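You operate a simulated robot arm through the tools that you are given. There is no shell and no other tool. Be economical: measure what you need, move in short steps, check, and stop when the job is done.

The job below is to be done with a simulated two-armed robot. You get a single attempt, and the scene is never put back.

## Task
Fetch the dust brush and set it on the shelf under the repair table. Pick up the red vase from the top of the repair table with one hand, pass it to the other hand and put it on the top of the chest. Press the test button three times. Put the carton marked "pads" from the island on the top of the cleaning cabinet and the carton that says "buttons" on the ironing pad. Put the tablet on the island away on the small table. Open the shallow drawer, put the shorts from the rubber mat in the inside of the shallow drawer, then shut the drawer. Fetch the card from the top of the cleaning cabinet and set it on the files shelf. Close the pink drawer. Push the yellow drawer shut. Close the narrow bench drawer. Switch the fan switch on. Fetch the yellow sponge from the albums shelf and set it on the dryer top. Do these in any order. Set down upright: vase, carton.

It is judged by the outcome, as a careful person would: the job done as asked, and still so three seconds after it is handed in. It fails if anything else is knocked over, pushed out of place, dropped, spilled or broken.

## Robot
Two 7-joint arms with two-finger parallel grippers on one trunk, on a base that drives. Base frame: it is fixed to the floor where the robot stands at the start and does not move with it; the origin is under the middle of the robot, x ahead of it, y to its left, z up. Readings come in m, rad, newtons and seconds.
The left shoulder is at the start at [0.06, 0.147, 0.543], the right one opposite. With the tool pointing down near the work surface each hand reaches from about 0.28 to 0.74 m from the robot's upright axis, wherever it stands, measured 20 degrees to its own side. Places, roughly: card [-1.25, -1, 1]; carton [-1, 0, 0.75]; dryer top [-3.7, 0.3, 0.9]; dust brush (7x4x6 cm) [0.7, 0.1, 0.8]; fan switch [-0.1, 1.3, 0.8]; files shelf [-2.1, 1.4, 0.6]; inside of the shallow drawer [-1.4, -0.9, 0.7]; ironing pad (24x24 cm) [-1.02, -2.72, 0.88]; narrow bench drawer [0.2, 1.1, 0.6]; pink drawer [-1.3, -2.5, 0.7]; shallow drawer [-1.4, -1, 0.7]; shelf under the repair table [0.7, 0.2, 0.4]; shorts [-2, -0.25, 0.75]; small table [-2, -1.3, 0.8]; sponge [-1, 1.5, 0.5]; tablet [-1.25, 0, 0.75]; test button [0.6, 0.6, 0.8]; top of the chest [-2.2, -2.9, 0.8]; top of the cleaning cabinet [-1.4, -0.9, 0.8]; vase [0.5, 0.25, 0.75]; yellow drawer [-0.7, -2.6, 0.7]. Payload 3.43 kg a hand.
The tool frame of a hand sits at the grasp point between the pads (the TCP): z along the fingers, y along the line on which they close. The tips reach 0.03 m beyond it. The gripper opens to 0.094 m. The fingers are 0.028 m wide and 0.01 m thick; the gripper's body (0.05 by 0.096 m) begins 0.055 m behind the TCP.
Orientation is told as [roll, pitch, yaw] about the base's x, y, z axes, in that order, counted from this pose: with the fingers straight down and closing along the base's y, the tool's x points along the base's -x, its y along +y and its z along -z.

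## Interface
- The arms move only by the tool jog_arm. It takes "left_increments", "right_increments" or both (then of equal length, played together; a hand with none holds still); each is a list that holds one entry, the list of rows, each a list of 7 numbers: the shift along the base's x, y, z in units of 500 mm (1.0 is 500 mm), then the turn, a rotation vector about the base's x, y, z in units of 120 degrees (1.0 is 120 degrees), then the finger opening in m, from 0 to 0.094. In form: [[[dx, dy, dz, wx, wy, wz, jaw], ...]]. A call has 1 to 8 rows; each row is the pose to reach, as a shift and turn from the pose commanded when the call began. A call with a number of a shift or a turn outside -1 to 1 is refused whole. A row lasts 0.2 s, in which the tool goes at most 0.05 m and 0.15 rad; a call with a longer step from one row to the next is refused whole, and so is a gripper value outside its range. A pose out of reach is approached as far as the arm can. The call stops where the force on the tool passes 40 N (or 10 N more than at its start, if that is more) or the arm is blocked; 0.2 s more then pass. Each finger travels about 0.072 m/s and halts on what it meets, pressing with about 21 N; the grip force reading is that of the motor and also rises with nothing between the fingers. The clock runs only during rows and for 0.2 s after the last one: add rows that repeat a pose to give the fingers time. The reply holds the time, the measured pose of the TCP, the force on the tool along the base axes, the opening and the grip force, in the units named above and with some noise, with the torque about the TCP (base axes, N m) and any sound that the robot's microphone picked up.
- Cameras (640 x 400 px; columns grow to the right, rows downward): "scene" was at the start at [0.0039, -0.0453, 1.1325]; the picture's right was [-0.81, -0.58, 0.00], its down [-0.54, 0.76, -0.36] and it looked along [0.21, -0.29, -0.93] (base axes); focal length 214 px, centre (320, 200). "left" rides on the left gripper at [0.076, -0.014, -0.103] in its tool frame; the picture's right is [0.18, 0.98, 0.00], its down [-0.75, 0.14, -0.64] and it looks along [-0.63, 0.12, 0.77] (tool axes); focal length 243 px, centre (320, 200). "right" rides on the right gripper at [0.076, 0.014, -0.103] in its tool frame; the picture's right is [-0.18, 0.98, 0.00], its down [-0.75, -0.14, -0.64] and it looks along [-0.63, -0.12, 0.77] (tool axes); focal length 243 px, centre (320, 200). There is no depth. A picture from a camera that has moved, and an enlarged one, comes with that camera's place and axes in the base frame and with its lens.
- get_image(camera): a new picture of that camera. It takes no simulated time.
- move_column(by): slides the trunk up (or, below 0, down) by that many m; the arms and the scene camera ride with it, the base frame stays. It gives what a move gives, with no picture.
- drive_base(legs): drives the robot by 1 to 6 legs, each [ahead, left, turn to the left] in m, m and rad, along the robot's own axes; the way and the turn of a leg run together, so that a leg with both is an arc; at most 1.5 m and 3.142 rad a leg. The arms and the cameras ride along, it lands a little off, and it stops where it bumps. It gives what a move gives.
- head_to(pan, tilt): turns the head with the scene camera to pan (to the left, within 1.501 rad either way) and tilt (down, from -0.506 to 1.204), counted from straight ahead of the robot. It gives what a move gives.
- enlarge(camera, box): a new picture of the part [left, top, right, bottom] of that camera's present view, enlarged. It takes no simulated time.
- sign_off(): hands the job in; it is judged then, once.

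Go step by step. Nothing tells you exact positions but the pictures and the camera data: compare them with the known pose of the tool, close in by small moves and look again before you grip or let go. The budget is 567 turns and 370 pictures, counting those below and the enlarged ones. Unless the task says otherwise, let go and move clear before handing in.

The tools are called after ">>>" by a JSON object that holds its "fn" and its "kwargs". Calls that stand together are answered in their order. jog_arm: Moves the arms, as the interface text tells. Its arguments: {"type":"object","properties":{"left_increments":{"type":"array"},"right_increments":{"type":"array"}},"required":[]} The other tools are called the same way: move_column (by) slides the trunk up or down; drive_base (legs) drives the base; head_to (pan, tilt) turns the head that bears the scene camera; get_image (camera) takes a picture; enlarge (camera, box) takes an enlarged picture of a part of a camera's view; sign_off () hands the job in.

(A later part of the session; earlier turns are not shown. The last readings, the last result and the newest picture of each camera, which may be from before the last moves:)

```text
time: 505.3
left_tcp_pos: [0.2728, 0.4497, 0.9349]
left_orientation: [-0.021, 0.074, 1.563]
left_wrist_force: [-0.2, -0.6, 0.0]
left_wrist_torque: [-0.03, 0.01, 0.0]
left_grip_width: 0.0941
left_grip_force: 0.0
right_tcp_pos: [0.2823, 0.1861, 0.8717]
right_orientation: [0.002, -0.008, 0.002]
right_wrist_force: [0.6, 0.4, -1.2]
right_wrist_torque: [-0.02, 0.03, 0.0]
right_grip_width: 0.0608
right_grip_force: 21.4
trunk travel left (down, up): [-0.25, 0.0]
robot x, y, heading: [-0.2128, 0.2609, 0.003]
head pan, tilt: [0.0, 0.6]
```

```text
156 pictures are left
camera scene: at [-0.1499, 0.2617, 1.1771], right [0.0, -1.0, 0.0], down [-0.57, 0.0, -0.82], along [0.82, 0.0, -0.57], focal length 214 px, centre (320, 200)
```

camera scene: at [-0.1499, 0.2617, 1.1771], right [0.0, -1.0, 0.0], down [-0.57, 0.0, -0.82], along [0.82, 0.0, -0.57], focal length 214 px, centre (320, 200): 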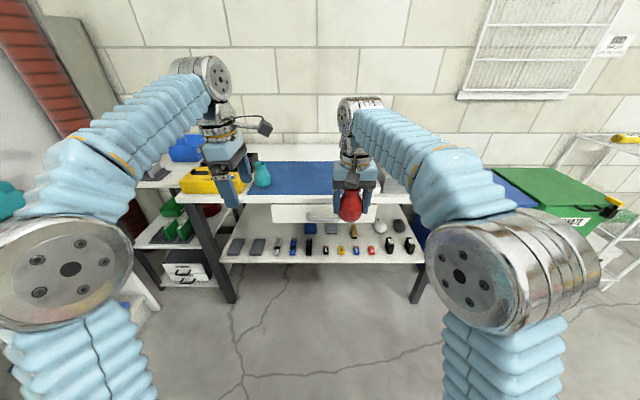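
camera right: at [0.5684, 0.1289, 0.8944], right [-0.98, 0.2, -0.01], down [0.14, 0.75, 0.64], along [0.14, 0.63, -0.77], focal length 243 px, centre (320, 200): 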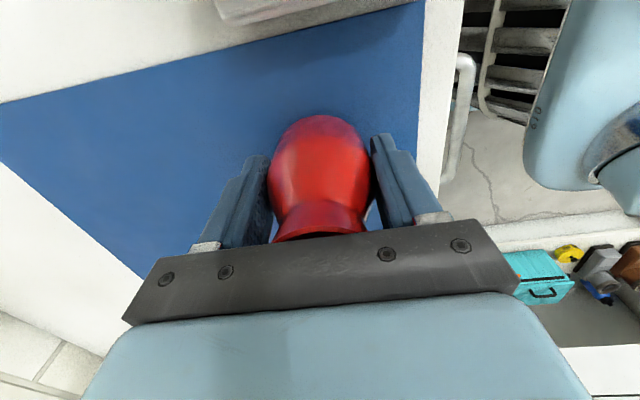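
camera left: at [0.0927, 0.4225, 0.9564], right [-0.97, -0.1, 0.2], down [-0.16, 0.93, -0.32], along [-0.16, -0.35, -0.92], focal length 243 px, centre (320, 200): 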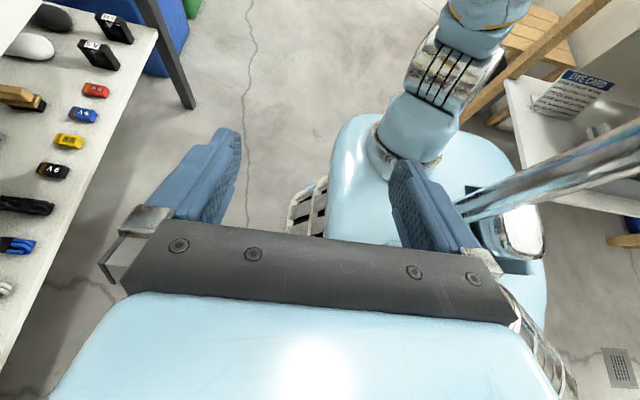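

Now the left hand faces the right way; tilting its fingers toward the vase.

>>> {"fn": "jog_arm", "kwargs": {"left_increments": [[[0, 0, -0.01, -0.065, 0, 0, 0.094], [0, 0, -0.03, -0.13, 0, 0, 0.094], [0, 0, -0.05, -0.195, 0, 0, 0.094], [0.01, 0, -0.07, -0.26, 0, 0, 0.094], [0.01, 0, -0.09, -0.325, 0, 0, 0.094], [0.02, 0, -0.11, -0.39, 0, 0, 0.094], [0.02, 0, -0.12, -0.455, 0, 0, 0.094], [0.02, 0, -0.13, -0.52, 0, 0, 0.094]]]}}

>>> {"fn": "get_image", "kwargs": {"camera": "left"}}

>>> {"fn": "get_image", "kwargs": {"camera": "scene"}}

```text
time: 507.1
left_tcp_pos: [0.2825, 0.4494, 0.8684]
left_orientation: [-0.041, 1.162, 1.548]
left_wrist_force: [0.2, 0.3, 1.0]
left_wrist_torque: [0.0, -0.03, 0.02]
left_grip_width: 0.0939
left_grip_force: 0.0
right_tcp_pos: [0.2825, 0.1862, 0.872]
right_orientation: [0.0, -0.008, -0.001]
right_wrist_force: [-0.8, 0.4, -1.2]
right_wrist_torque: [-0.02, -0.02, 0.0]
right_grip_width: 0.0607
right_grip_force: 21.2
trunk travel left (down, up): [-0.25, 0.0]
robot x, y, heading: [-0.2128, 0.2592, -0.0]
head pan, tilt: [0.0, 0.6]
```

```text
155 pictures are left
camera left: at [0.2931, 0.5131, 0.9798], right [-0.98, -0.09, 0.15], down [-0.15, 0.89, -0.44], along [-0.1, -0.46, -0.88], focal length 243 px, centre (320, 200)
```

left: 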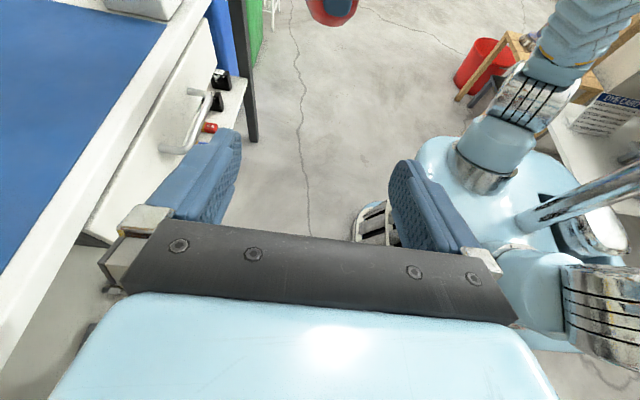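

```text
154 pictures are left
camera scene: at [-0.1499, 0.2616, 1.1771], right [0.0, -1.0, 0.0], down [-0.57, 0.0, -0.82], along [0.82, 0.0, -0.57], focal length 214 px, centre (320, 200)
```

scene: 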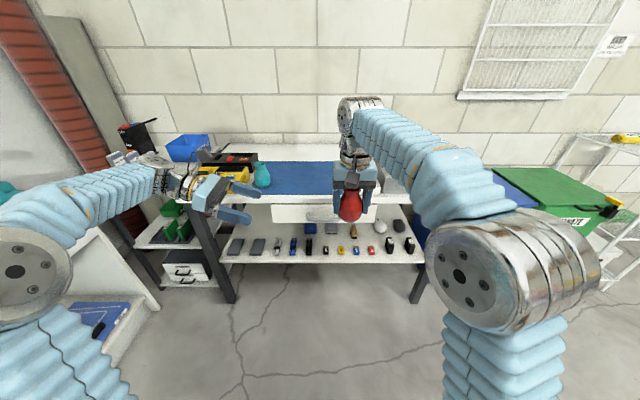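

>>> {"fn": "jog_arm", "kwargs": {"left_increments": [[[0, -0.06, 0, -0.05, 0, 0, 0.094], [0, -0.14, 0, -0.11, 0, 0, 0.094], [0, -0.22, 0, -0.11, 0, 0, 0.094], [0, -0.29, 0, -0.11, 0, 0, 0.094]]]}}

>>> {"fn": "get_image", "kwargs": {"camera": "left"}}

>>> {"fn": "enlarge", "kwargs": {"camera": "scene", "box": [200, 110, 440, 260]}}

```text
time: 508.1
left_tcp_pos: [0.2821, 0.3036, 0.8676]
left_orientation: [-0.065, 1.393, 1.523]
left_wrist_force: [0.4, 0.1, 0.2]
left_wrist_torque: [0.0, -0.01, -0.02]
left_grip_width: 0.0943
left_grip_force: 0.1
right_tcp_pos: [0.2825, 0.1868, 0.8728]
right_orientation: [0.0, -0.007, 0.0]
right_wrist_force: [-0.2, 0.6, -1.8]
right_wrist_torque: [-0.02, 0.02, -0.03]
right_grip_width: 0.0609
right_grip_force: 21.1
trunk travel left (down, up): [-0.25, 0.0]
robot x, y, heading: [-0.2093, 0.2608, 0.003]
head pan, tilt: [0.0, 0.6]
```

```text
153 pictures are left
camera left: at [0.2925, 0.3907, 0.9613], right [-0.98, -0.05, 0.17], down [-0.15, 0.76, -0.63], along [-0.1, -0.64, -0.76], focal length 243 px, centre (320, 200)
```

left: 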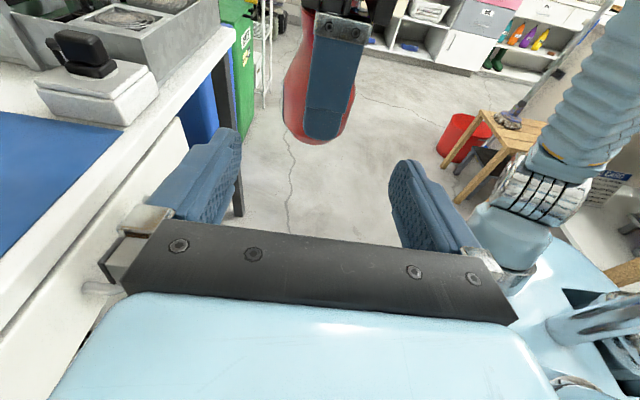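

```text
2.67 times, centred on (320, 185) of scene
camera zoom: at [-0.1499, 0.2618, 1.1771], right [0.0, -1.0, 0.0], down [-0.57, 0.0, -0.82], along [0.82, 0.0, -0.57], focal length 572 px, centre (320, 240)
```

zoom: 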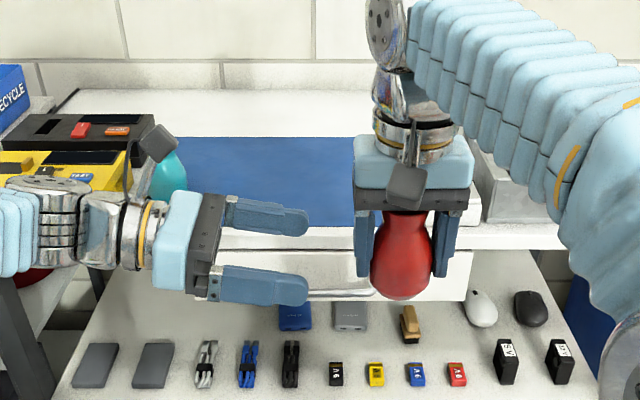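

Lined up: the right hand's near finger will fit between the left fingers. Moving in slowly.

>>> {"fn": "jog_arm", "kwargs": {"left_increments": [[[0, -0.06, 0, 0, 0, 0, 0.094], [0, -0.12, 0, 0, 0, 0, 0.094], [0, -0.18, 0, 0, 0, 0, 0.094]]]}}

>>> {"fn": "get_image", "kwargs": {"camera": "left"}}

>>> {"fn": "enlarge", "kwargs": {"camera": "scene", "box": [200, 110, 440, 260]}}

```text
time: 508.9
left_tcp_pos: [0.2815, 0.2145, 0.868]
left_orientation: [-0.067, 1.394, 1.519]
left_wrist_force: [-0.3, 0.4, 0.4]
left_wrist_torque: [0.01, 0.0, -0.01]
left_grip_width: 0.0945
left_grip_force: 0.1
right_tcp_pos: [0.283, 0.1866, 0.8731]
right_orientation: [0.001, -0.006, -0.001]
right_wrist_force: [-1.2, 0.8, -2.0]
right_wrist_torque: [-0.02, 0.01, -0.04]
right_grip_width: 0.0607
right_grip_force: 20.8
trunk travel left (down, up): [-0.25, 0.0]
robot x, y, heading: [-0.2087, 0.2587, 0.003]
head pan, tilt: [0.0, 0.6]
```

```text
151 pictures are left
camera left: at [0.2928, 0.3014, 0.9621], right [-0.98, -0.05, 0.17], down [-0.15, 0.76, -0.63], along [-0.1, -0.64, -0.76], focal length 243 px, centre (320, 200)
```

left: 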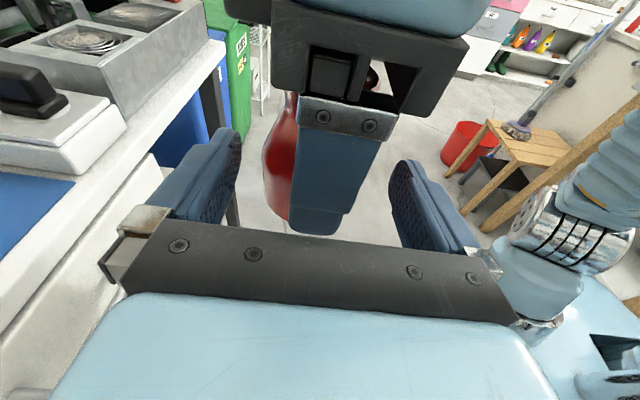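

```text
2.67 times, centred on (320, 185) of scene
camera zoom: at [-0.1499, 0.2618, 1.1771], right [0.0, -1.0, 0.0], down [-0.57, 0.0, -0.82], along [0.82, 0.0, -0.57], focal length 572 px, centre (320, 240)
```

zoom: 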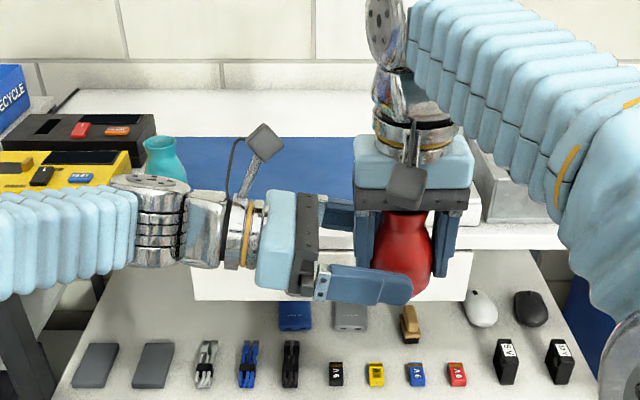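

>>> {"fn": "jog_arm", "kwargs": {"left_increments": [[[0.006, -0.02, 0, 0, 0, 0, 0.094], [0.01, -0.042, 0, 0, 0, 0, 0.094], [0.01, -0.042, 0, 0, 0, 0, 0.07], [0.01, -0.042, 0, 0, 0, 0, 0.05], [0.01, -0.042, 0, 0, 0, 0, 0.04], [0.01, -0.042, 0, 0, 0, 0, 0.04]]]}}

>>> {"fn": "get_image", "kwargs": {"camera": "left"}}

```text
time: 510.3
left_tcp_pos: [0.2877, 0.1928, 0.8693]
left_orientation: [-0.067, 1.392, 1.52]
left_wrist_force: [-2.7, -1.1, 1.2]
left_wrist_torque: [-0.03, 0.05, 0.06]
left_grip_width: 0.063
left_grip_force: 21.1
right_tcp_pos: [0.2823, 0.1864, 0.8717]
right_orientation: [0.0, -0.007, -0.001]
right_wrist_force: [2.9, 1.3, -1.7]
right_wrist_torque: [0.01, -0.06, -0.07]
right_grip_width: 0.0607
right_grip_force: 20.7
trunk travel left (down, up): [-0.25, 0.0]
robot x, y, heading: [-0.209, 0.2612, 0.005]
head pan, tilt: [0.0, 0.6]
```

```text
149 pictures are left
camera left: at [0.2978, 0.2803, 0.9622], right [-0.98, -0.05, 0.17], down [-0.15, 0.76, -0.63], along [-0.1, -0.64, -0.76], focal length 243 px, centre (320, 200)
```

left: 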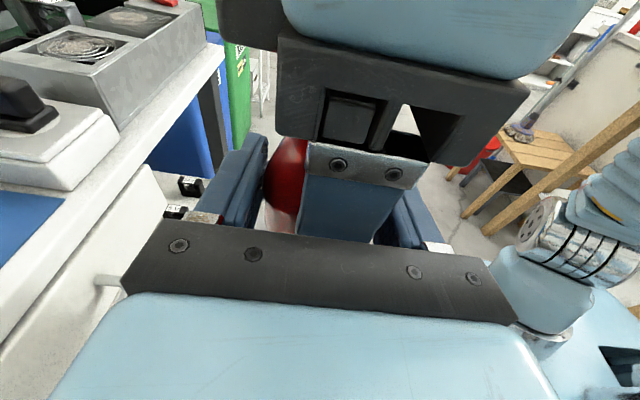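

The left hand grips the vase too (6.3 cm). Open the right hand a little and check.

>>> {"fn": "jog_arm", "kwargs": {"right_increments": [[[0, 0, 0, 0, 0, 0, 0.074], [0, 0, 0, 0, 0, 0, 0.076], [0, 0, 0, 0, 0, 0, 0.076]]]}}

>>> {"fn": "enlarge", "kwargs": {"camera": "scene", "box": [200, 110, 440, 260]}}

```text
time: 511.1
left_tcp_pos: [0.2872, 0.1937, 0.8688]
left_orientation: [-0.067, 1.395, 1.523]
left_wrist_force: [-0.4, -0.1, -0.5]
left_wrist_torque: [0.03, 0.0, -0.01]
left_grip_width: 0.063
left_grip_force: 21.2
right_tcp_pos: [0.2827, 0.1874, 0.8725]
right_orientation: [0.0, -0.009, 0.001]
right_wrist_force: [-0.1, -0.3, -1.0]
right_wrist_torque: [0.03, -0.03, 0.02]
right_grip_width: 0.0759
right_grip_force: 0.0
trunk travel left (down, up): [-0.25, 0.0]
robot x, y, heading: [-0.2063, 0.2624, 0.002]
head pan, tilt: [0.0, 0.6]
```

```text
2.67 times, centred on (320, 185) of scene
camera zoom: at [-0.1498, 0.2616, 1.1771], right [0.0, -1.0, 0.0], down [-0.57, 0.0, -0.82], along [0.82, 0.0, -0.57], focal length 572 px, centre (320, 240)
```

zoom: 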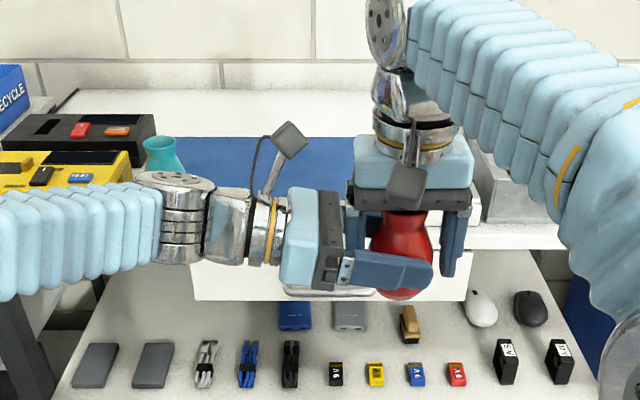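

The left hand holds the vase alone. Lifting the right hand straight up and away.

>>> {"fn": "jog_arm", "kwargs": {"right_increments": [[[0, 0, 0.04, 0, 0, 0, 0.078], [0, 0, 0.1, 0, 0, 0, 0.078], [0, 0, 0.17, 0, 0, 0, 0.078], [0, -0.04, 0.22, 0, 0, 0, 0.078], [0, -0.12, 0.22, 0, 0, 0, 0.078], [0, -0.2, 0.22, 0, 0, 0, 0.078]]]}}

>>> {"fn": "enlarge", "kwargs": {"camera": "scene", "box": [160, 90, 480, 290]}}

```text
time: 512.5
left_tcp_pos: [0.287, 0.1919, 0.8705]
left_orientation: [-0.079, 1.39, 1.51]
left_wrist_force: [1.2, 0.1, -1.3]
left_wrist_torque: [0.03, 0.02, -0.03]
left_grip_width: 0.0629
left_grip_force: 20.8
right_tcp_pos: [0.2576, 0.092, 0.9865]
right_orientation: [0.0, -0.038, 0.006]
right_wrist_force: [-0.7, -0.9, 0.4]
right_wrist_torque: [0.07, 0.01, 0.03]
right_grip_width: 0.078
right_grip_force: 0.2
right hand out of reach, approached as far as the arm can: row 4, 5, 6
trunk travel left (down, up): [-0.25, 0.0]
robot x, y, heading: [-0.2104, 0.2612, 0.002]
head pan, tilt: [0.0, 0.6]
```

```text
2.00 times, centred on (320, 190) of scene
camera zoom: at [-0.151, 0.2602, 1.1773], right [0.0, -1.0, 0.0], down [-0.56, 0.0, -0.83], along [0.83, 0.0, -0.56], focal length 429 px, centre (320, 220)
```

zoom: 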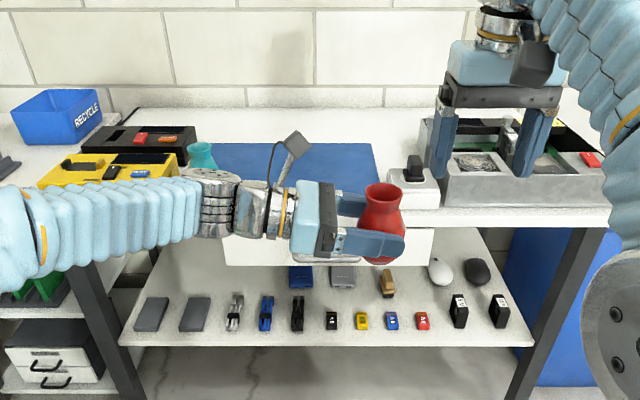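

The vase is held upright by the left hand. I'll draw it closer to the body and raise it a bit for travel.

>>> {"fn": "jog_arm", "kwargs": {"left_increments": [[[-0.04, 0.02, 0.02, 0, 0, 0, 0.04], [-0.08, 0.04, 0.04, 0, 0, 0, 0.04], [-0.12, 0.06, 0.06, 0, 0, 0, 0.04], [-0.16, 0.08, 0.08, 0, 0, 0, 0.04], [-0.18, 0.1, 0.1, 0, 0, 0, 0.04]]]}}

>>> {"fn": "get_image", "kwargs": {"camera": "scene"}}

```text
time: 513.7
left_tcp_pos: [0.1977, 0.2437, 0.9182]
left_orientation: [-0.064, 1.39, 1.524]
left_wrist_force: [0.3, 0.9, -1.1]
left_wrist_torque: [0.03, -0.01, 0.0]
left_grip_width: 0.063
left_grip_force: 21.7
right_tcp_pos: [0.2584, 0.0918, 0.9848]
right_orientation: [-0.001, -0.04, 0.003]
right_wrist_force: [0.0, -0.9, -0.2]
right_wrist_torque: [-0.04, -0.01, -0.01]
right_grip_width: 0.078
right_grip_force: 0.0
trunk travel left (down, up): [-0.25, 0.0]
robot x, y, heading: [-0.2095, 0.2618, -0.002]
head pan, tilt: [0.0, 0.6]
```

```text
146 pictures are left
camera scene: at [-0.1498, 0.2615, 1.1771], right [0.0, -1.0, 0.0], down [-0.57, 0.0, -0.82], along [0.82, 0.0, -0.57], focal length 214 px, centre (320, 200)
```

scene: 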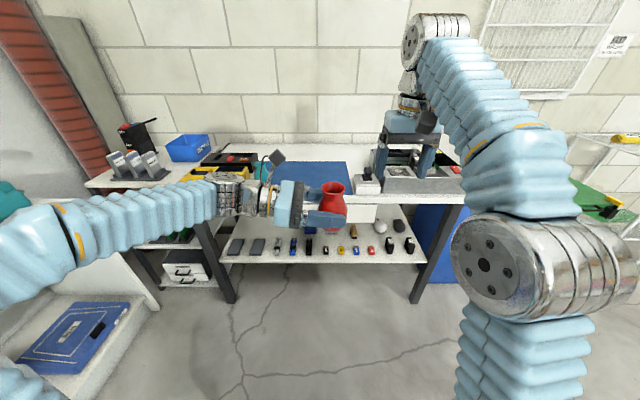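

Now I'll turn south, back up, and strafe west to the tablet on the island.

>>> {"fn": "drive_base", "kwargs": {"legs": [[0, 0, -1.571], [-0.3, 0, 0], [0, -0.85, 0]]}}

>>> {"fn": "head_to", "kwargs": {"pan": 0.0, "tilt": 0.75}}

>>> {"fn": "get_image", "kwargs": {"camera": "scene"}}

>>> {"fn": "get_image", "kwargs": {"camera": "right"}}

```text
time: 523.7
left_tcp_pos: [-1.0815, 0.1582, 0.9188]
left_orientation: [-0.068, 1.393, -0.055]
left_wrist_force: [0.0, 0.8, -1.4]
left_wrist_torque: [0.0, 0.0, 0.02]
left_grip_width: 0.0629
left_grip_force: 21.1
right_tcp_pos: [-1.2327, 0.099, 0.9846]
right_orientation: [-0.002, -0.04, -1.571]
right_wrist_force: [0.3, 0.0, -0.5]
right_wrist_torque: [0.01, 0.01, 0.02]
right_grip_width: 0.0783
right_grip_force: 0.1
trunk travel left (down, up): [-0.25, 0.0]
robot x, y, heading: [-1.0626, 0.5655, -1.57]
head pan, tilt: [0.0, 0.6]
```

```text
time: 524.4
left_tcp_pos: [-1.0823, 0.1585, 0.9192]
left_orientation: [-0.068, 1.393, -0.054]
left_wrist_force: [-0.3, 0.5, -1.5]
left_wrist_torque: [0.0, -0.03, -0.03]
left_grip_width: 0.0628
left_grip_force: 20.8
right_tcp_pos: [-1.2336, 0.0975, 0.9829]
right_orientation: [-0.003, -0.038, -1.573]
right_wrist_force: [0.4, 0.1, 0.5]
right_wrist_torque: [0.03, 0.0, -0.03]
right_grip_width: 0.078
right_grip_force: 0.0
trunk travel left (down, up): [-0.25, 0.0]
robot x, y, heading: [-1.0583, 0.5642, -1.57]
head pan, tilt: [0.0, 0.75]
```

```text
145 pictures are left
camera scene: at [-1.0606, 0.5126, 1.1642], right [-1.0, 0.0, 0.0], down [0.0, 0.68, -0.73], along [0.0, -0.73, -0.68], focal length 214 px, centre (320, 200)
```

scene: 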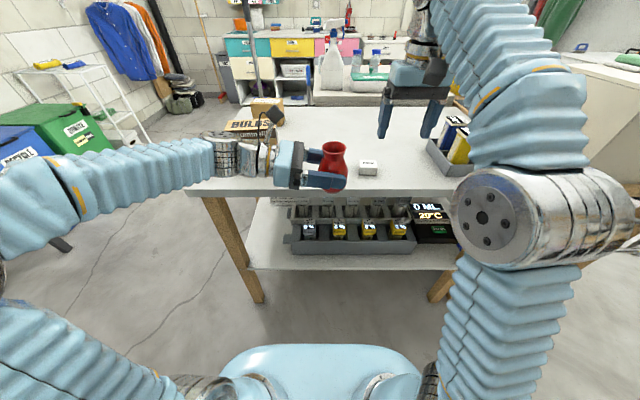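

```text
144 pictures are left
camera right: at [-1.2174, 0.1786, 1.0846], right [0.98, -0.19, 0.01], down [-0.14, -0.73, 0.67], along [-0.12, -0.66, -0.74], focal length 243 px, centre (320, 200)
```

right: 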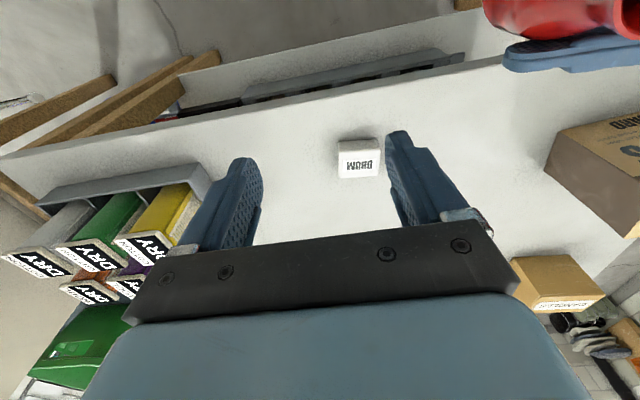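

The tablet is right below-ahead of the right hand at about (-1.20, 0.004). Descending on it.

>>> {"fn": "jog_arm", "kwargs": {"right_increments": [[[0.03, -0.06, -0.03, 0, 0, 0, 0.078], [0.06, -0.12, -0.07, 0, 0, 0, 0.078], [0.067, -0.189, -0.1, 0, 0, 0, 0.078], [0.067, -0.189, -0.18, 0, 0, 0, 0.078], [0.067, -0.189, -0.24, 0, 0, 0, 0.078]]]}}

>>> {"fn": "get_image", "kwargs": {"camera": "right"}}

```text
time: 525.6
left_tcp_pos: [-1.0822, 0.1584, 0.9192]
left_orientation: [-0.066, 1.393, -0.052]
left_wrist_force: [0.4, 0.6, -1.6]
left_wrist_torque: [0.03, -0.02, 0.0]
left_grip_width: 0.0624
left_grip_force: 20.8
right_tcp_pos: [-1.2005, 0.0018, 0.8646]
right_orientation: [-0.003, -0.038, -1.573]
right_wrist_force: [0.0, 0.4, 0.3]
right_wrist_torque: [0.02, 0.0, -0.01]
right_grip_width: 0.0783
right_grip_force: 0.1
right hand out of reach, approached as far as the arm can: row 3
trunk travel left (down, up): [-0.25, 0.0]
robot x, y, heading: [-1.0626, 0.5659, -1.575]
head pan, tilt: [0.0, 0.75]
```

```text
143 pictures are left
camera right: at [-1.1844, 0.0824, 0.9645], right [0.98, -0.19, 0.0], down [-0.14, -0.73, 0.67], along [-0.12, -0.66, -0.74], focal length 243 px, centre (320, 200)
```

right: 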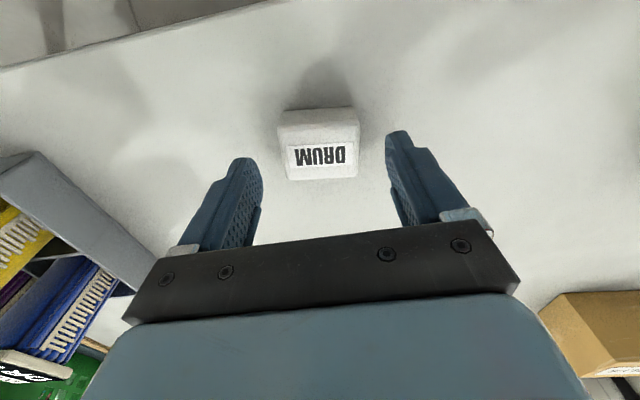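

>>> {"fn": "jog_arm", "kwargs": {"right_increments": [[[0, -0.02, -0.03, 0, 0, 0, 0.078], [0, -0.024, -0.06, 0, 0, 0, 0.078], [0, -0.024, -0.074, 0, 0, 0, 0.078], [0, -0.024, -0.074, 0, 0, 0, 0.05], [0, -0.024, -0.074, 0, 0, 0, 0.03], [0, -0.024, -0.074, 0, 0, 0, 0.03]]]}}

>>> {"fn": "get_image", "kwargs": {"camera": "right"}}

```text
time: 527.0
left_tcp_pos: [-1.0811, 0.1591, 0.9195]
left_orientation: [-0.076, 1.391, -0.062]
left_wrist_force: [0.6, -0.1, -1.7]
left_wrist_torque: [-0.01, -0.02, 0.0]
left_grip_width: 0.0628
left_grip_force: 21.4
right_tcp_pos: [-1.1973, -0.0074, 0.8296]
right_orientation: [-0.002, -0.045, -1.573]
right_wrist_force: [6.5, -3.3, 30.3]
right_wrist_torque: [0.13, -0.79, -0.08]
right_grip_width: 0.0556
right_grip_force: 20.9
trunk travel left (down, up): [-0.25, 0.0]
robot x, y, heading: [-1.0608, 0.5647, -1.572]
head pan, tilt: [0.0, 0.75]
```

```text
142 pictures are left
camera right: at [-1.1826, 0.0728, 0.9299], right [0.98, -0.18, 0.01], down [-0.14, -0.72, 0.67], along [-0.12, -0.66, -0.74], focal length 243 px, centre (320, 200)
```

right: 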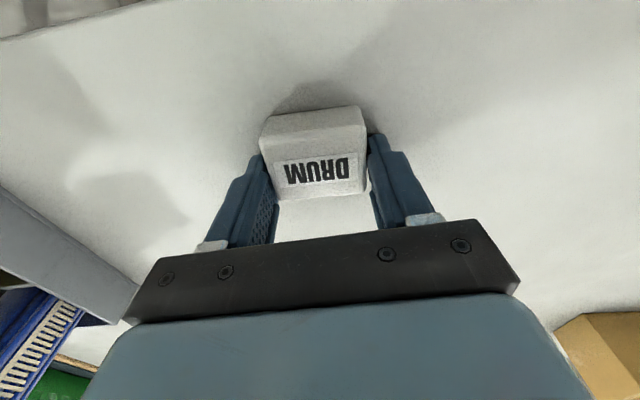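

Gripped (5.6 cm). Lift it.

>>> {"fn": "jog_arm", "kwargs": {"right_increments": [[[0, 0, 0.02, 0, 0, 0, 0.03], [0, 0, 0.07, 0, 0, 0, 0.03], [0, 0.03, 0.13, 0, 0, 0, 0.03], [0, 0.08, 0.19, 0, 0, 0, 0.03], [0, 0.14, 0.24, 0, 0, 0, 0.03]]]}}

>>> {"fn": "get_image", "kwargs": {"camera": "right"}}

```text
time: 528.2
left_tcp_pos: [-1.0819, 0.1589, 0.9181]
left_orientation: [-0.066, 1.394, -0.052]
left_wrist_force: [0.7, -0.2, -0.9]
left_wrist_torque: [0.05, -0.02, 0.01]
left_grip_width: 0.0626
left_grip_force: 21.2
right_tcp_pos: [-1.2016, 0.0612, 0.9474]
right_orientation: [-0.004, -0.036, -1.571]
right_wrist_force: [1.0, -0.9, 0.2]
right_wrist_torque: [0.01, 0.02, -0.03]
right_grip_width: 0.053
right_grip_force: 20.5
trunk travel left (down, up): [-0.25, 0.0]
robot x, y, heading: [-1.0635, 0.5651, -1.572]
head pan, tilt: [0.0, 0.75]
```

```text
141 pictures are left
camera right: at [-1.1845, 0.142, 1.0478], right [0.98, -0.19, 0.0], down [-0.14, -0.73, 0.67], along [-0.12, -0.66, -0.74], focal length 243 px, centre (320, 200)
```

right: 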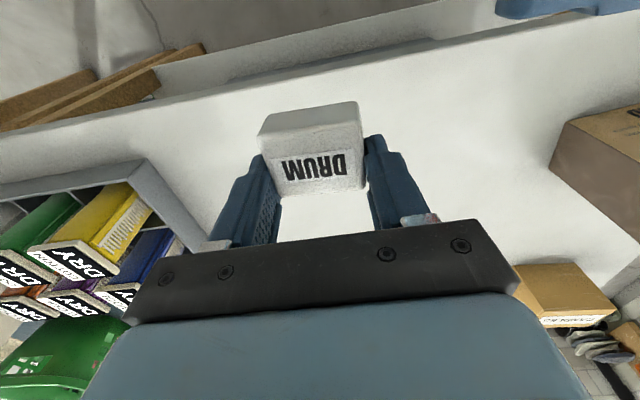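

Both objects are held. Before driving I'll check where the left elbow sticks out.

>>> {"fn": "head_to", "kwargs": {"pan": 0.9, "tilt": 0.6}}

>>> {"fn": "get_image", "kwargs": {"camera": "scene"}}

```text
time: 529.4
left_tcp_pos: [-1.0823, 0.1588, 0.9185]
left_orientation: [-0.068, 1.393, -0.055]
left_wrist_force: [0.4, 0.3, -1.2]
left_wrist_torque: [0.0, 0.01, 0.01]
left_grip_width: 0.0629
left_grip_force: 20.9
right_tcp_pos: [-1.1997, 0.0618, 0.9472]
right_orientation: [-0.001, -0.038, -1.572]
right_wrist_force: [1.1, -0.3, -0.5]
right_wrist_torque: [-0.02, 0.01, 0.01]
right_grip_width: 0.0531
right_grip_force: 20.8
trunk travel left (down, up): [-0.25, 0.0]
robot x, y, heading: [-1.0623, 0.5687, -1.573]
head pan, tilt: [0.901, 0.6]
```

```text
140 pictures are left
camera scene: at [-0.9913, 0.5404, 1.1771], right [-0.62, -0.78, 0.0], down [-0.44, 0.35, -0.82], along [0.65, -0.51, -0.57], focal length 214 px, centre (320, 200)
```

scene: 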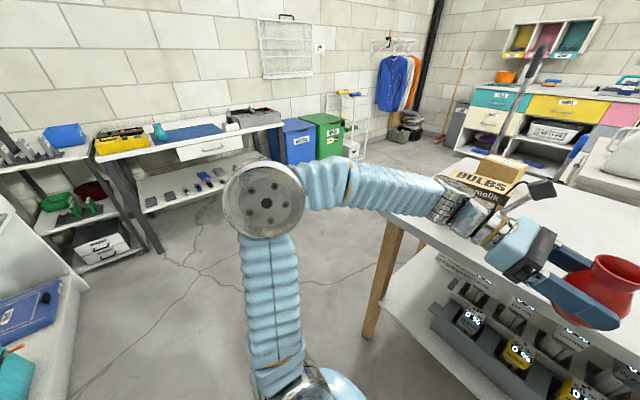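

The elbow is only 0.35 m out, so the route is clear. Going east, south, then west along the corridor.

>>> {"fn": "drive_base", "kwargs": {"legs": [[0, 0.96, 0], [1.3, 0, 0], [1.2, 0, 0], [0, -1.0, 0], [0, -0.95, 0]]}}

>>> {"fn": "head_to", "kwargs": {"pan": 0.0, "tilt": 0.6}}

>>> {"fn": "get_image", "kwargs": {"camera": "scene"}}

```text
time: 555.6
left_tcp_pos: [-2.0259, -2.4044, 0.9184]
left_orientation: [-0.069, 1.393, -0.014]
left_wrist_force: [-0.2, 0.5, -2.1]
left_wrist_torque: [0.0, 0.01, -0.02]
left_grip_width: 0.0622
left_grip_force: 21.4
right_tcp_pos: [-2.1402, -2.5059, 0.9478]
right_orientation: [-0.002, -0.038, -1.532]
right_wrist_force: [-0.3, 0.4, -1.1]
right_wrist_torque: [0.01, 0.0, -0.04]
right_grip_width: 0.0509
right_grip_force: 20.7
trunk travel left (down, up): [-0.25, 0.0]
robot x, y, heading: [-2.0205, -1.9983, -1.533]
head pan, tilt: [0.901, 0.6]
```

```text
time: 556.8
left_tcp_pos: [-2.0253, -2.4038, 0.9174]
left_orientation: [-0.066, 1.393, -0.014]
left_wrist_force: [-0.4, 0.0, -2.6]
left_wrist_torque: [-0.01, 0.01, -0.04]
left_grip_width: 0.0624
left_grip_force: 20.9
right_tcp_pos: [-2.141, -2.5042, 0.9485]
right_orientation: [-0.002, -0.038, -1.533]
right_wrist_force: [-0.9, 0.8, 0.8]
right_wrist_torque: [0.03, -0.03, -0.01]
right_grip_width: 0.0514
right_grip_force: 21.7
trunk travel left (down, up): [-0.25, 0.0]
robot x, y, heading: [-2.0197, -1.9952, -1.529]
head pan, tilt: [0.0, 0.6]
```

```text
139 pictures are left
camera scene: at [-2.0187, -2.0547, 1.1771], right [-1.0, -0.04, 0.0], down [-0.02, 0.56, -0.82], along [0.03, -0.82, -0.57], focal length 214 px, centre (320, 200)
```

scene: 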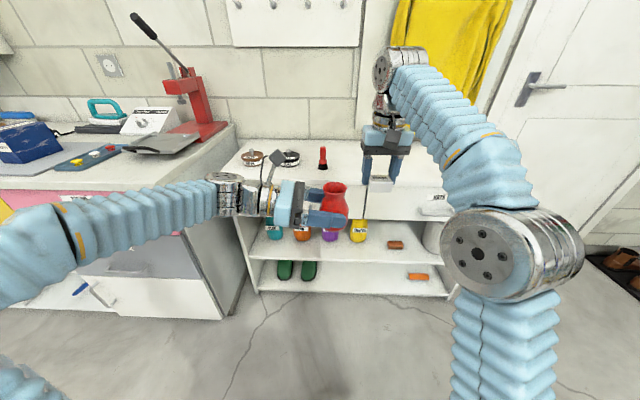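

The chest top's free area is to the right of the red brush. I'll pull the right hand back, straighten the heading, and line up so that the vase can go down at about x=-2.37.

>>> {"fn": "jog_arm", "kwargs": {"right_increments": [[[0, 0.05, 0.01, 0, 0, 0, 0.03], [0, 0.1, 0.02, 0, 0, 0, 0.03], [0, 0.16, 0.02, 0, 0, 0, 0.03], [0, 0.22, 0.02, 0, 0, 0, 0.03]]]}}

>>> {"fn": "drive_base", "kwargs": {"legs": [[0, 0, -0.042], [0, -0.36, 0], [0.2, 0, 0]]}}

>>> {"fn": "get_image", "kwargs": {"camera": "scene"}}

>>> {"fn": "get_image", "kwargs": {"camera": "left"}}

>>> {"fn": "get_image", "kwargs": {"camera": "right"}}

```text
time: 557.8
left_tcp_pos: [-2.025, -2.4043, 0.9181]
left_orientation: [-0.067, 1.392, -0.011]
left_wrist_force: [-0.1, 0.8, -1.6]
left_wrist_torque: [0.02, 0.0, 0.0]
left_grip_width: 0.0623
left_grip_force: 20.8
right_tcp_pos: [-2.1398, -2.3951, 0.9582]
right_orientation: [-0.004, -0.038, -1.533]
right_wrist_force: [-0.6, -0.9, -0.6]
right_wrist_torque: [0.06, 0.0, 0.0]
right_grip_width: 0.0508
right_grip_force: 20.7
trunk travel left (down, up): [-0.25, 0.0]
robot x, y, heading: [-2.0249, -1.9961, -1.529]
head pan, tilt: [0.0, 0.6]
```

```text
time: 561.7
left_tcp_pos: [-2.4004, -2.6033, 0.9183]
left_orientation: [-0.066, 1.393, -0.054]
left_wrist_force: [0.8, 0.1, -1.4]
left_wrist_torque: [0.03, 0.0, 0.0]
left_grip_width: 0.0619
left_grip_force: 20.7
right_tcp_pos: [-2.5151, -2.59, 0.96]
right_orientation: [-0.002, -0.039, -1.572]
right_wrist_force: [-0.5, -0.1, 0.5]
right_wrist_torque: [0.01, 0.0, -0.01]
right_grip_width: 0.051
right_grip_force: 20.5
trunk travel left (down, up): [-0.25, 0.0]
robot x, y, heading: [-2.384, -2.1959, -1.57]
head pan, tilt: [0.0, 0.6]
```

```text
138 pictures are left
camera scene: at [-2.3808, -2.2548, 1.1771], right [-1.0, 0.0, 0.0], down [0.0, 0.56, -0.83], along [0.0, -0.83, -0.56], focal length 214 px, centre (320, 200)
```

scene: 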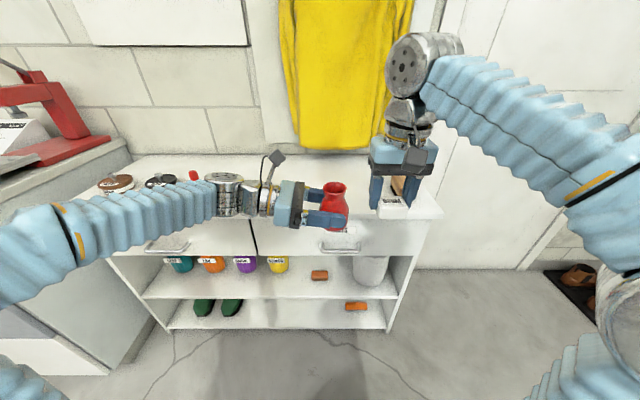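

```text
137 pictures are left
camera left: at [-2.3144, -2.6158, 1.0124], right [-0.05, 0.98, 0.17], down [0.76, 0.14, -0.63], along [-0.64, 0.1, -0.76], focal length 243 px, centre (320, 200)
```

left: 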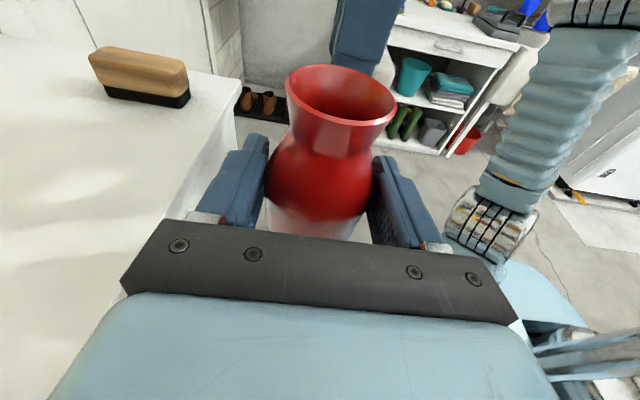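

```text
136 pictures are left
camera right: at [-2.4997, -2.5107, 1.0585], right [0.98, -0.18, 0.0], down [-0.14, -0.73, 0.67], along [-0.12, -0.66, -0.74], focal length 243 px, centre (320, 200)
```

right: 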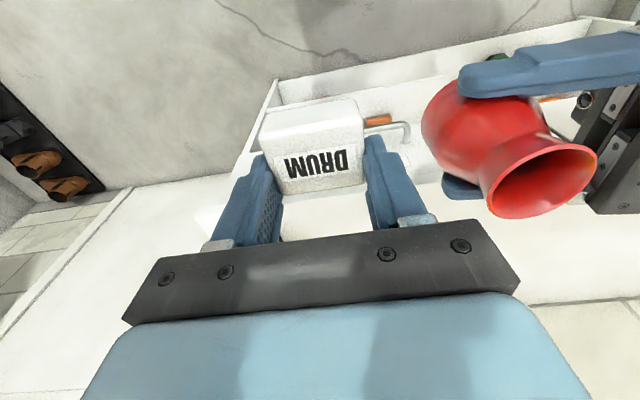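

Chest top is at z≈0.80 with its front edge at y≈-2.72. I'll move 0.1 m closer, then extend the vase over it.

>>> {"fn": "drive_base", "kwargs": {"legs": [[0.1, 0, 0]]}}

>>> {"fn": "jog_arm", "kwargs": {"left_increments": [[[0, -0.06, 0, 0, 0, 0, 0.04], [0, -0.12, 0, 0, 0, 0, 0.04], [0, -0.18, -0.02, 0, 0, 0, 0.04], [0, -0.21, -0.05, 0, 0, 0, 0.04], [0, -0.21, -0.09, 0, 0, 0, 0.04]]]}}

>>> {"fn": "get_image", "kwargs": {"camera": "left"}}

>>> {"fn": "enlarge", "kwargs": {"camera": "scene", "box": [200, 100, 440, 250]}}

```text
time: 562.9
left_tcp_pos: [-2.401, -2.7071, 0.9191]
left_orientation: [-0.069, 1.391, -0.053]
left_wrist_force: [0.7, 0.2, -1.8]
left_wrist_torque: [0.03, 0.0, -0.01]
left_grip_width: 0.0617
left_grip_force: 21.3
right_tcp_pos: [-2.515, -2.6931, 0.9581]
right_orientation: [-0.001, -0.04, -1.571]
right_wrist_force: [0.1, -1.1, 0.0]
right_wrist_torque: [0.02, -0.02, 0.01]
right_grip_width: 0.0509
right_grip_force: 20.4
trunk travel left (down, up): [-0.25, 0.0]
robot x, y, heading: [-2.3836, -2.2968, -1.567]
head pan, tilt: [0.0, 0.6]
```

```text
time: 564.1
left_tcp_pos: [-2.4011, -2.8108, 0.8732]
left_orientation: [-0.068, 1.391, -0.054]
left_wrist_force: [0.2, -0.4, -2.3]
left_wrist_torque: [-0.01, 0.0, -0.01]
left_grip_width: 0.0624
left_grip_force: 21.1
right_tcp_pos: [-2.5148, -2.6914, 0.9582]
right_orientation: [-0.002, -0.037, -1.571]
right_wrist_force: [-0.3, 0.7, -0.3]
right_wrist_torque: [0.01, -0.02, -0.02]
right_grip_width: 0.0509
right_grip_force: 20.8
trunk travel left (down, up): [-0.25, 0.0]
robot x, y, heading: [-2.3803, -2.2971, -1.573]
head pan, tilt: [0.0, 0.6]
```

```text
135 pictures are left
camera left: at [-2.3151, -2.8232, 0.967], right [-0.05, 0.98, 0.17], down [0.76, 0.14, -0.63], along [-0.64, 0.1, -0.76], focal length 243 px, centre (320, 200)
```

left: 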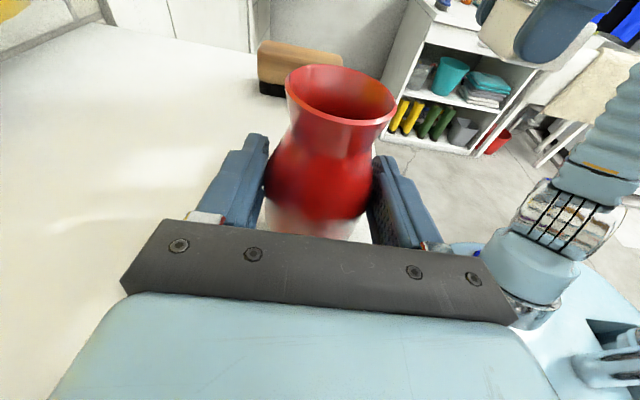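

```text
2.67 times, centred on (320, 175) of scene
camera zoom: at [-2.3808, -2.3566, 1.1771], right [-1.0, 0.0, 0.0], down [0.0, 0.57, -0.82], along [0.0, -0.82, -0.57], focal length 572 px, centre (320, 267)
```

zoom: 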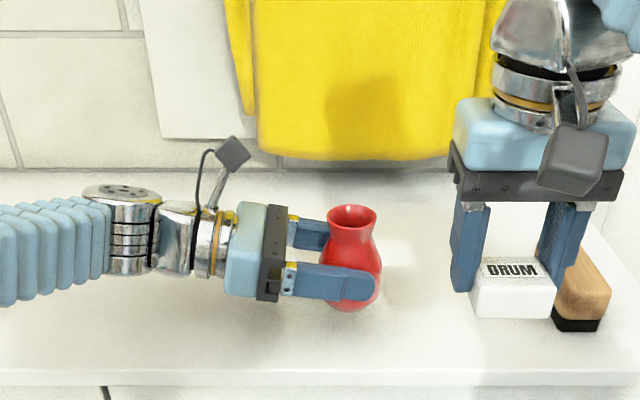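

Over the chest, upright. Lowering gently.

>>> {"fn": "jog_arm", "kwargs": {"left_increments": [[[0, 0, -0.02, 0, 0, 0, 0.04], [0, 0, -0.036, 0, 0, 0, 0.04], [0, 0, -0.046, 0, 0, 0, 0.04], [0, 0, -0.054, 0, 0, 0, 0.04]]]}}

```text
time: 565.1
left_tcp_pos: [-2.4006, -2.8102, 0.8474]
left_orientation: [-0.068, 1.393, -0.054]
left_wrist_force: [0.9, 0.2, 1.5]
left_wrist_torque: [0.05, -0.01, -0.01]
left_grip_width: 0.062
left_grip_force: 21.2
right_tcp_pos: [-2.5141, -2.6924, 0.9581]
right_orientation: [-0.001, -0.038, -1.57]
right_wrist_force: [0.5, 0.1, -0.6]
right_wrist_torque: [0.01, 0.01, 0.0]
right_grip_width: 0.051
right_grip_force: 21.2
trunk travel left (down, up): [-0.25, 0.0]
robot x, y, heading: [-2.3795, -2.2979, -1.572]
head pan, tilt: [0.0, 0.6]
```

>>> {"fn": "jog_arm", "kwargs": {"left_increments": [[[0, 0, -0.004, 0, 0, 0, 0.04], [0, 0, -0.008, 0, 0, 0, 0.04]]]}}

>>> {"fn": "enlarge", "kwargs": {"camera": "scene", "box": [220, 140, 400, 250]}}

```text
time: 565.7
left_tcp_pos: [-2.4002, -2.8095, 0.8439]
left_orientation: [-0.075, 1.393, -0.06]
left_wrist_force: [3.7, -2.9, 12.1]
left_wrist_torque: [-0.06, 0.04, -0.02]
left_grip_width: 0.0616
left_grip_force: 21.0
right_tcp_pos: [-2.5139, -2.6918, 0.9587]
right_orientation: [-0.002, -0.039, -1.571]
right_wrist_force: [-0.4, 0.4, 0.7]
right_wrist_torque: [-0.02, 0.0, 0.01]
right_grip_width: 0.0507
right_grip_force: 21.0
trunk travel left (down, up): [-0.25, 0.0]
robot x, y, heading: [-2.3792, -2.2981, -1.575]
head pan, tilt: [0.0, 0.6]
```

```text
3.56 times, centred on (310, 195) of scene
camera zoom: at [-2.3804, -2.356, 1.1773], right [-1.0, 0.0, 0.0], down [0.0, 0.56, -0.83], along [0.0, -0.83, -0.56], focal length 763 px, centre (356, 218)
```

zoom: 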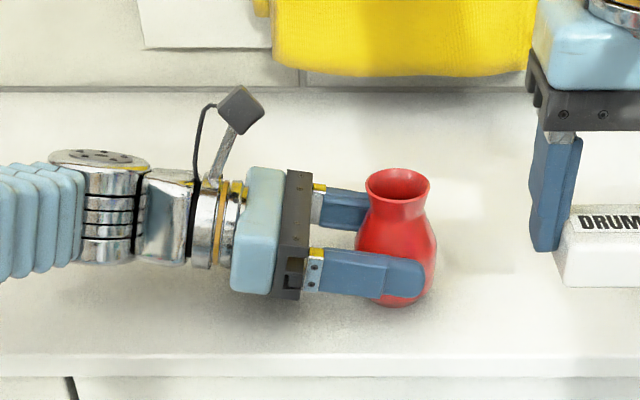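

The vase rests on the chest. Opening the fingers slowly.

>>> {"fn": "jog_arm", "kwargs": {"left_increments": [[[0, 0, 0.004, 0, 0, 0, 0.07], [0, 0, 0.004, 0, 0, 0, 0.085], [0, 0, 0.004, 0, 0, 0, 0.094], [0.04, 0, 0.01, 0, 0, 0, 0.094], [0.09, 0, 0.02, 0, 0, 0, 0.094], [0.15, 0, 0.04, 0, 0, 0, 0.094], [0.19, 0, 0.1, 0, 0, 0, 0.094], [0.19, 0.04, 0.18, 0, 0, 0, 0.094]]]}}

>>> {"fn": "get_image", "kwargs": {"camera": "scene"}}

```text
time: 567.5
left_tcp_pos: [-2.3057, -2.7911, 0.9329]
left_orientation: [-0.062, 1.392, -0.045]
left_wrist_force: [-0.4, -0.3, 0.4]
left_wrist_torque: [-0.01, 0.05, -0.03]
left_grip_width: 0.0938
left_grip_force: 0.1
right_tcp_pos: [-2.515, -2.693, 0.9591]
right_orientation: [-0.001, -0.039, -1.571]
right_wrist_force: [1.0, -0.6, -0.7]
right_wrist_torque: [0.0, 0.0, 0.01]
right_grip_width: 0.0509
right_grip_force: 20.9
trunk travel left (down, up): [-0.25, 0.0]
robot x, y, heading: [-2.3856, -2.2969, -1.57]
head pan, tilt: [0.0, 0.6]
```

```text
132 pictures are left
camera scene: at [-2.3806, -2.3568, 1.177], right [-1.0, 0.0, 0.0], down [0.0, 0.57, -0.82], along [0.0, -0.82, -0.57], focal length 214 px, centre (320, 200)
```

scene: 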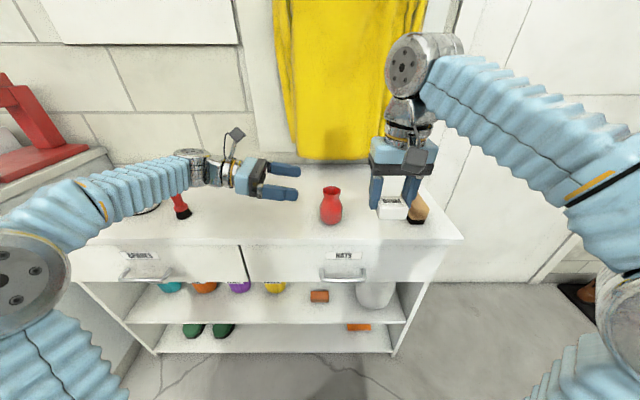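

The vase stands on the chest. Now I'll back out and go to the west side of the small table with the tablet.

>>> {"fn": "drive_base", "kwargs": {"legs": [[-0.35, 0, 0], [0, -0.42, 0], [-0.55, 0, 0], [0, 0, 1.571]]}}

>>> {"fn": "get_image", "kwargs": {"camera": "scene"}}

>>> {"fn": "get_image", "kwargs": {"camera": "right"}}

```text
time: 578.5
left_tcp_pos: [-2.3073, -1.3132, 0.933]
left_orientation: [-0.066, 1.392, 1.536]
left_wrist_force: [-0.5, 0.1, 0.6]
left_wrist_torque: [0.02, 0.0, 0.0]
left_grip_width: 0.094
left_grip_force: 0.1
right_tcp_pos: [-2.4017, -1.5227, 0.9574]
right_orientation: [-0.002, -0.039, 0.017]
right_wrist_force: [-0.3, 0.5, -0.3]
right_wrist_torque: [-0.02, 0.05, 0.03]
right_grip_width: 0.0509
right_grip_force: 20.4
trunk travel left (down, up): [-0.25, 0.0]
robot x, y, heading: [-2.7975, -1.3992, 0.015]
head pan, tilt: [0.0, 0.6]
```

```text
131 pictures are left
camera scene: at [-2.7385, -1.3949, 1.1771], right [0.02, -1.0, 0.0], down [-0.56, -0.01, -0.82], along [0.82, 0.01, -0.57], focal length 214 px, centre (320, 200)
```

scene: 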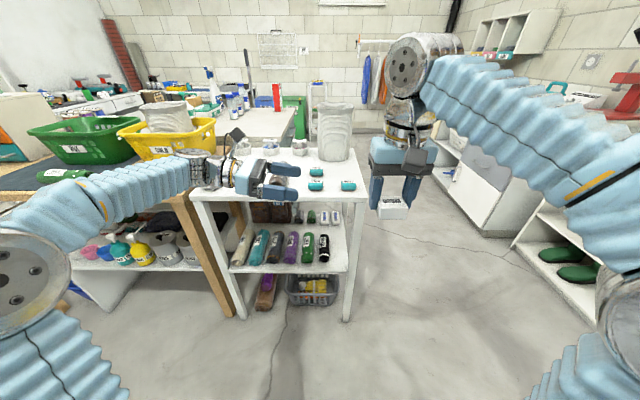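

```text
130 pictures are left
camera right: at [-2.4812, -1.5094, 1.0584], right [0.17, 0.99, 0.0], down [0.73, -0.13, 0.67], along [0.66, -0.11, -0.74], focal length 243 px, centre (320, 200)
```

right: 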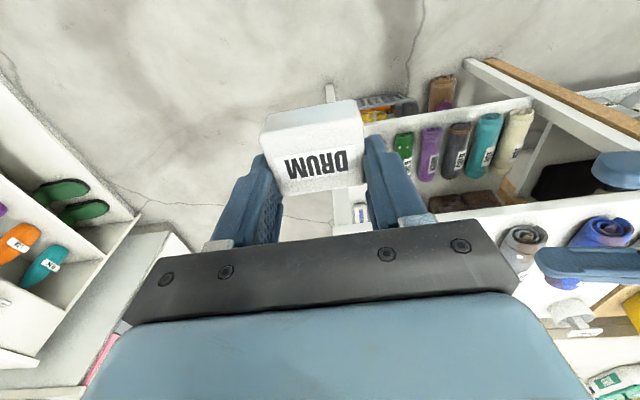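

>>> {"fn": "enlarge", "kwargs": {"camera": "scene", "box": [180, 110, 420, 230]}}

```text
2.67 times, centred on (300, 170) of scene
camera zoom: at [-2.7385, -1.3949, 1.1771], right [0.02, -1.0, 0.0], down [-0.56, -0.01, -0.82], along [0.82, 0.01, -0.57], focal length 572 px, centre (373, 280)
```

zoom: 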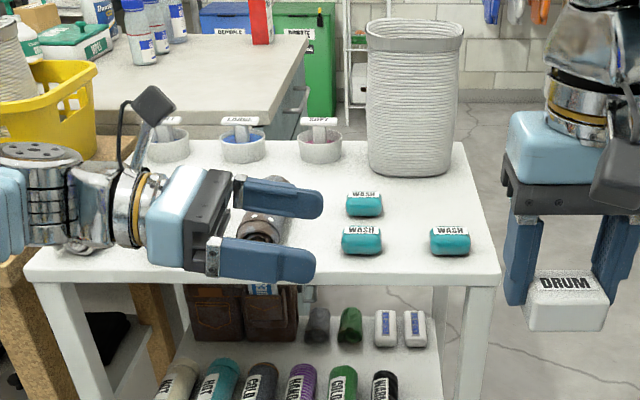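

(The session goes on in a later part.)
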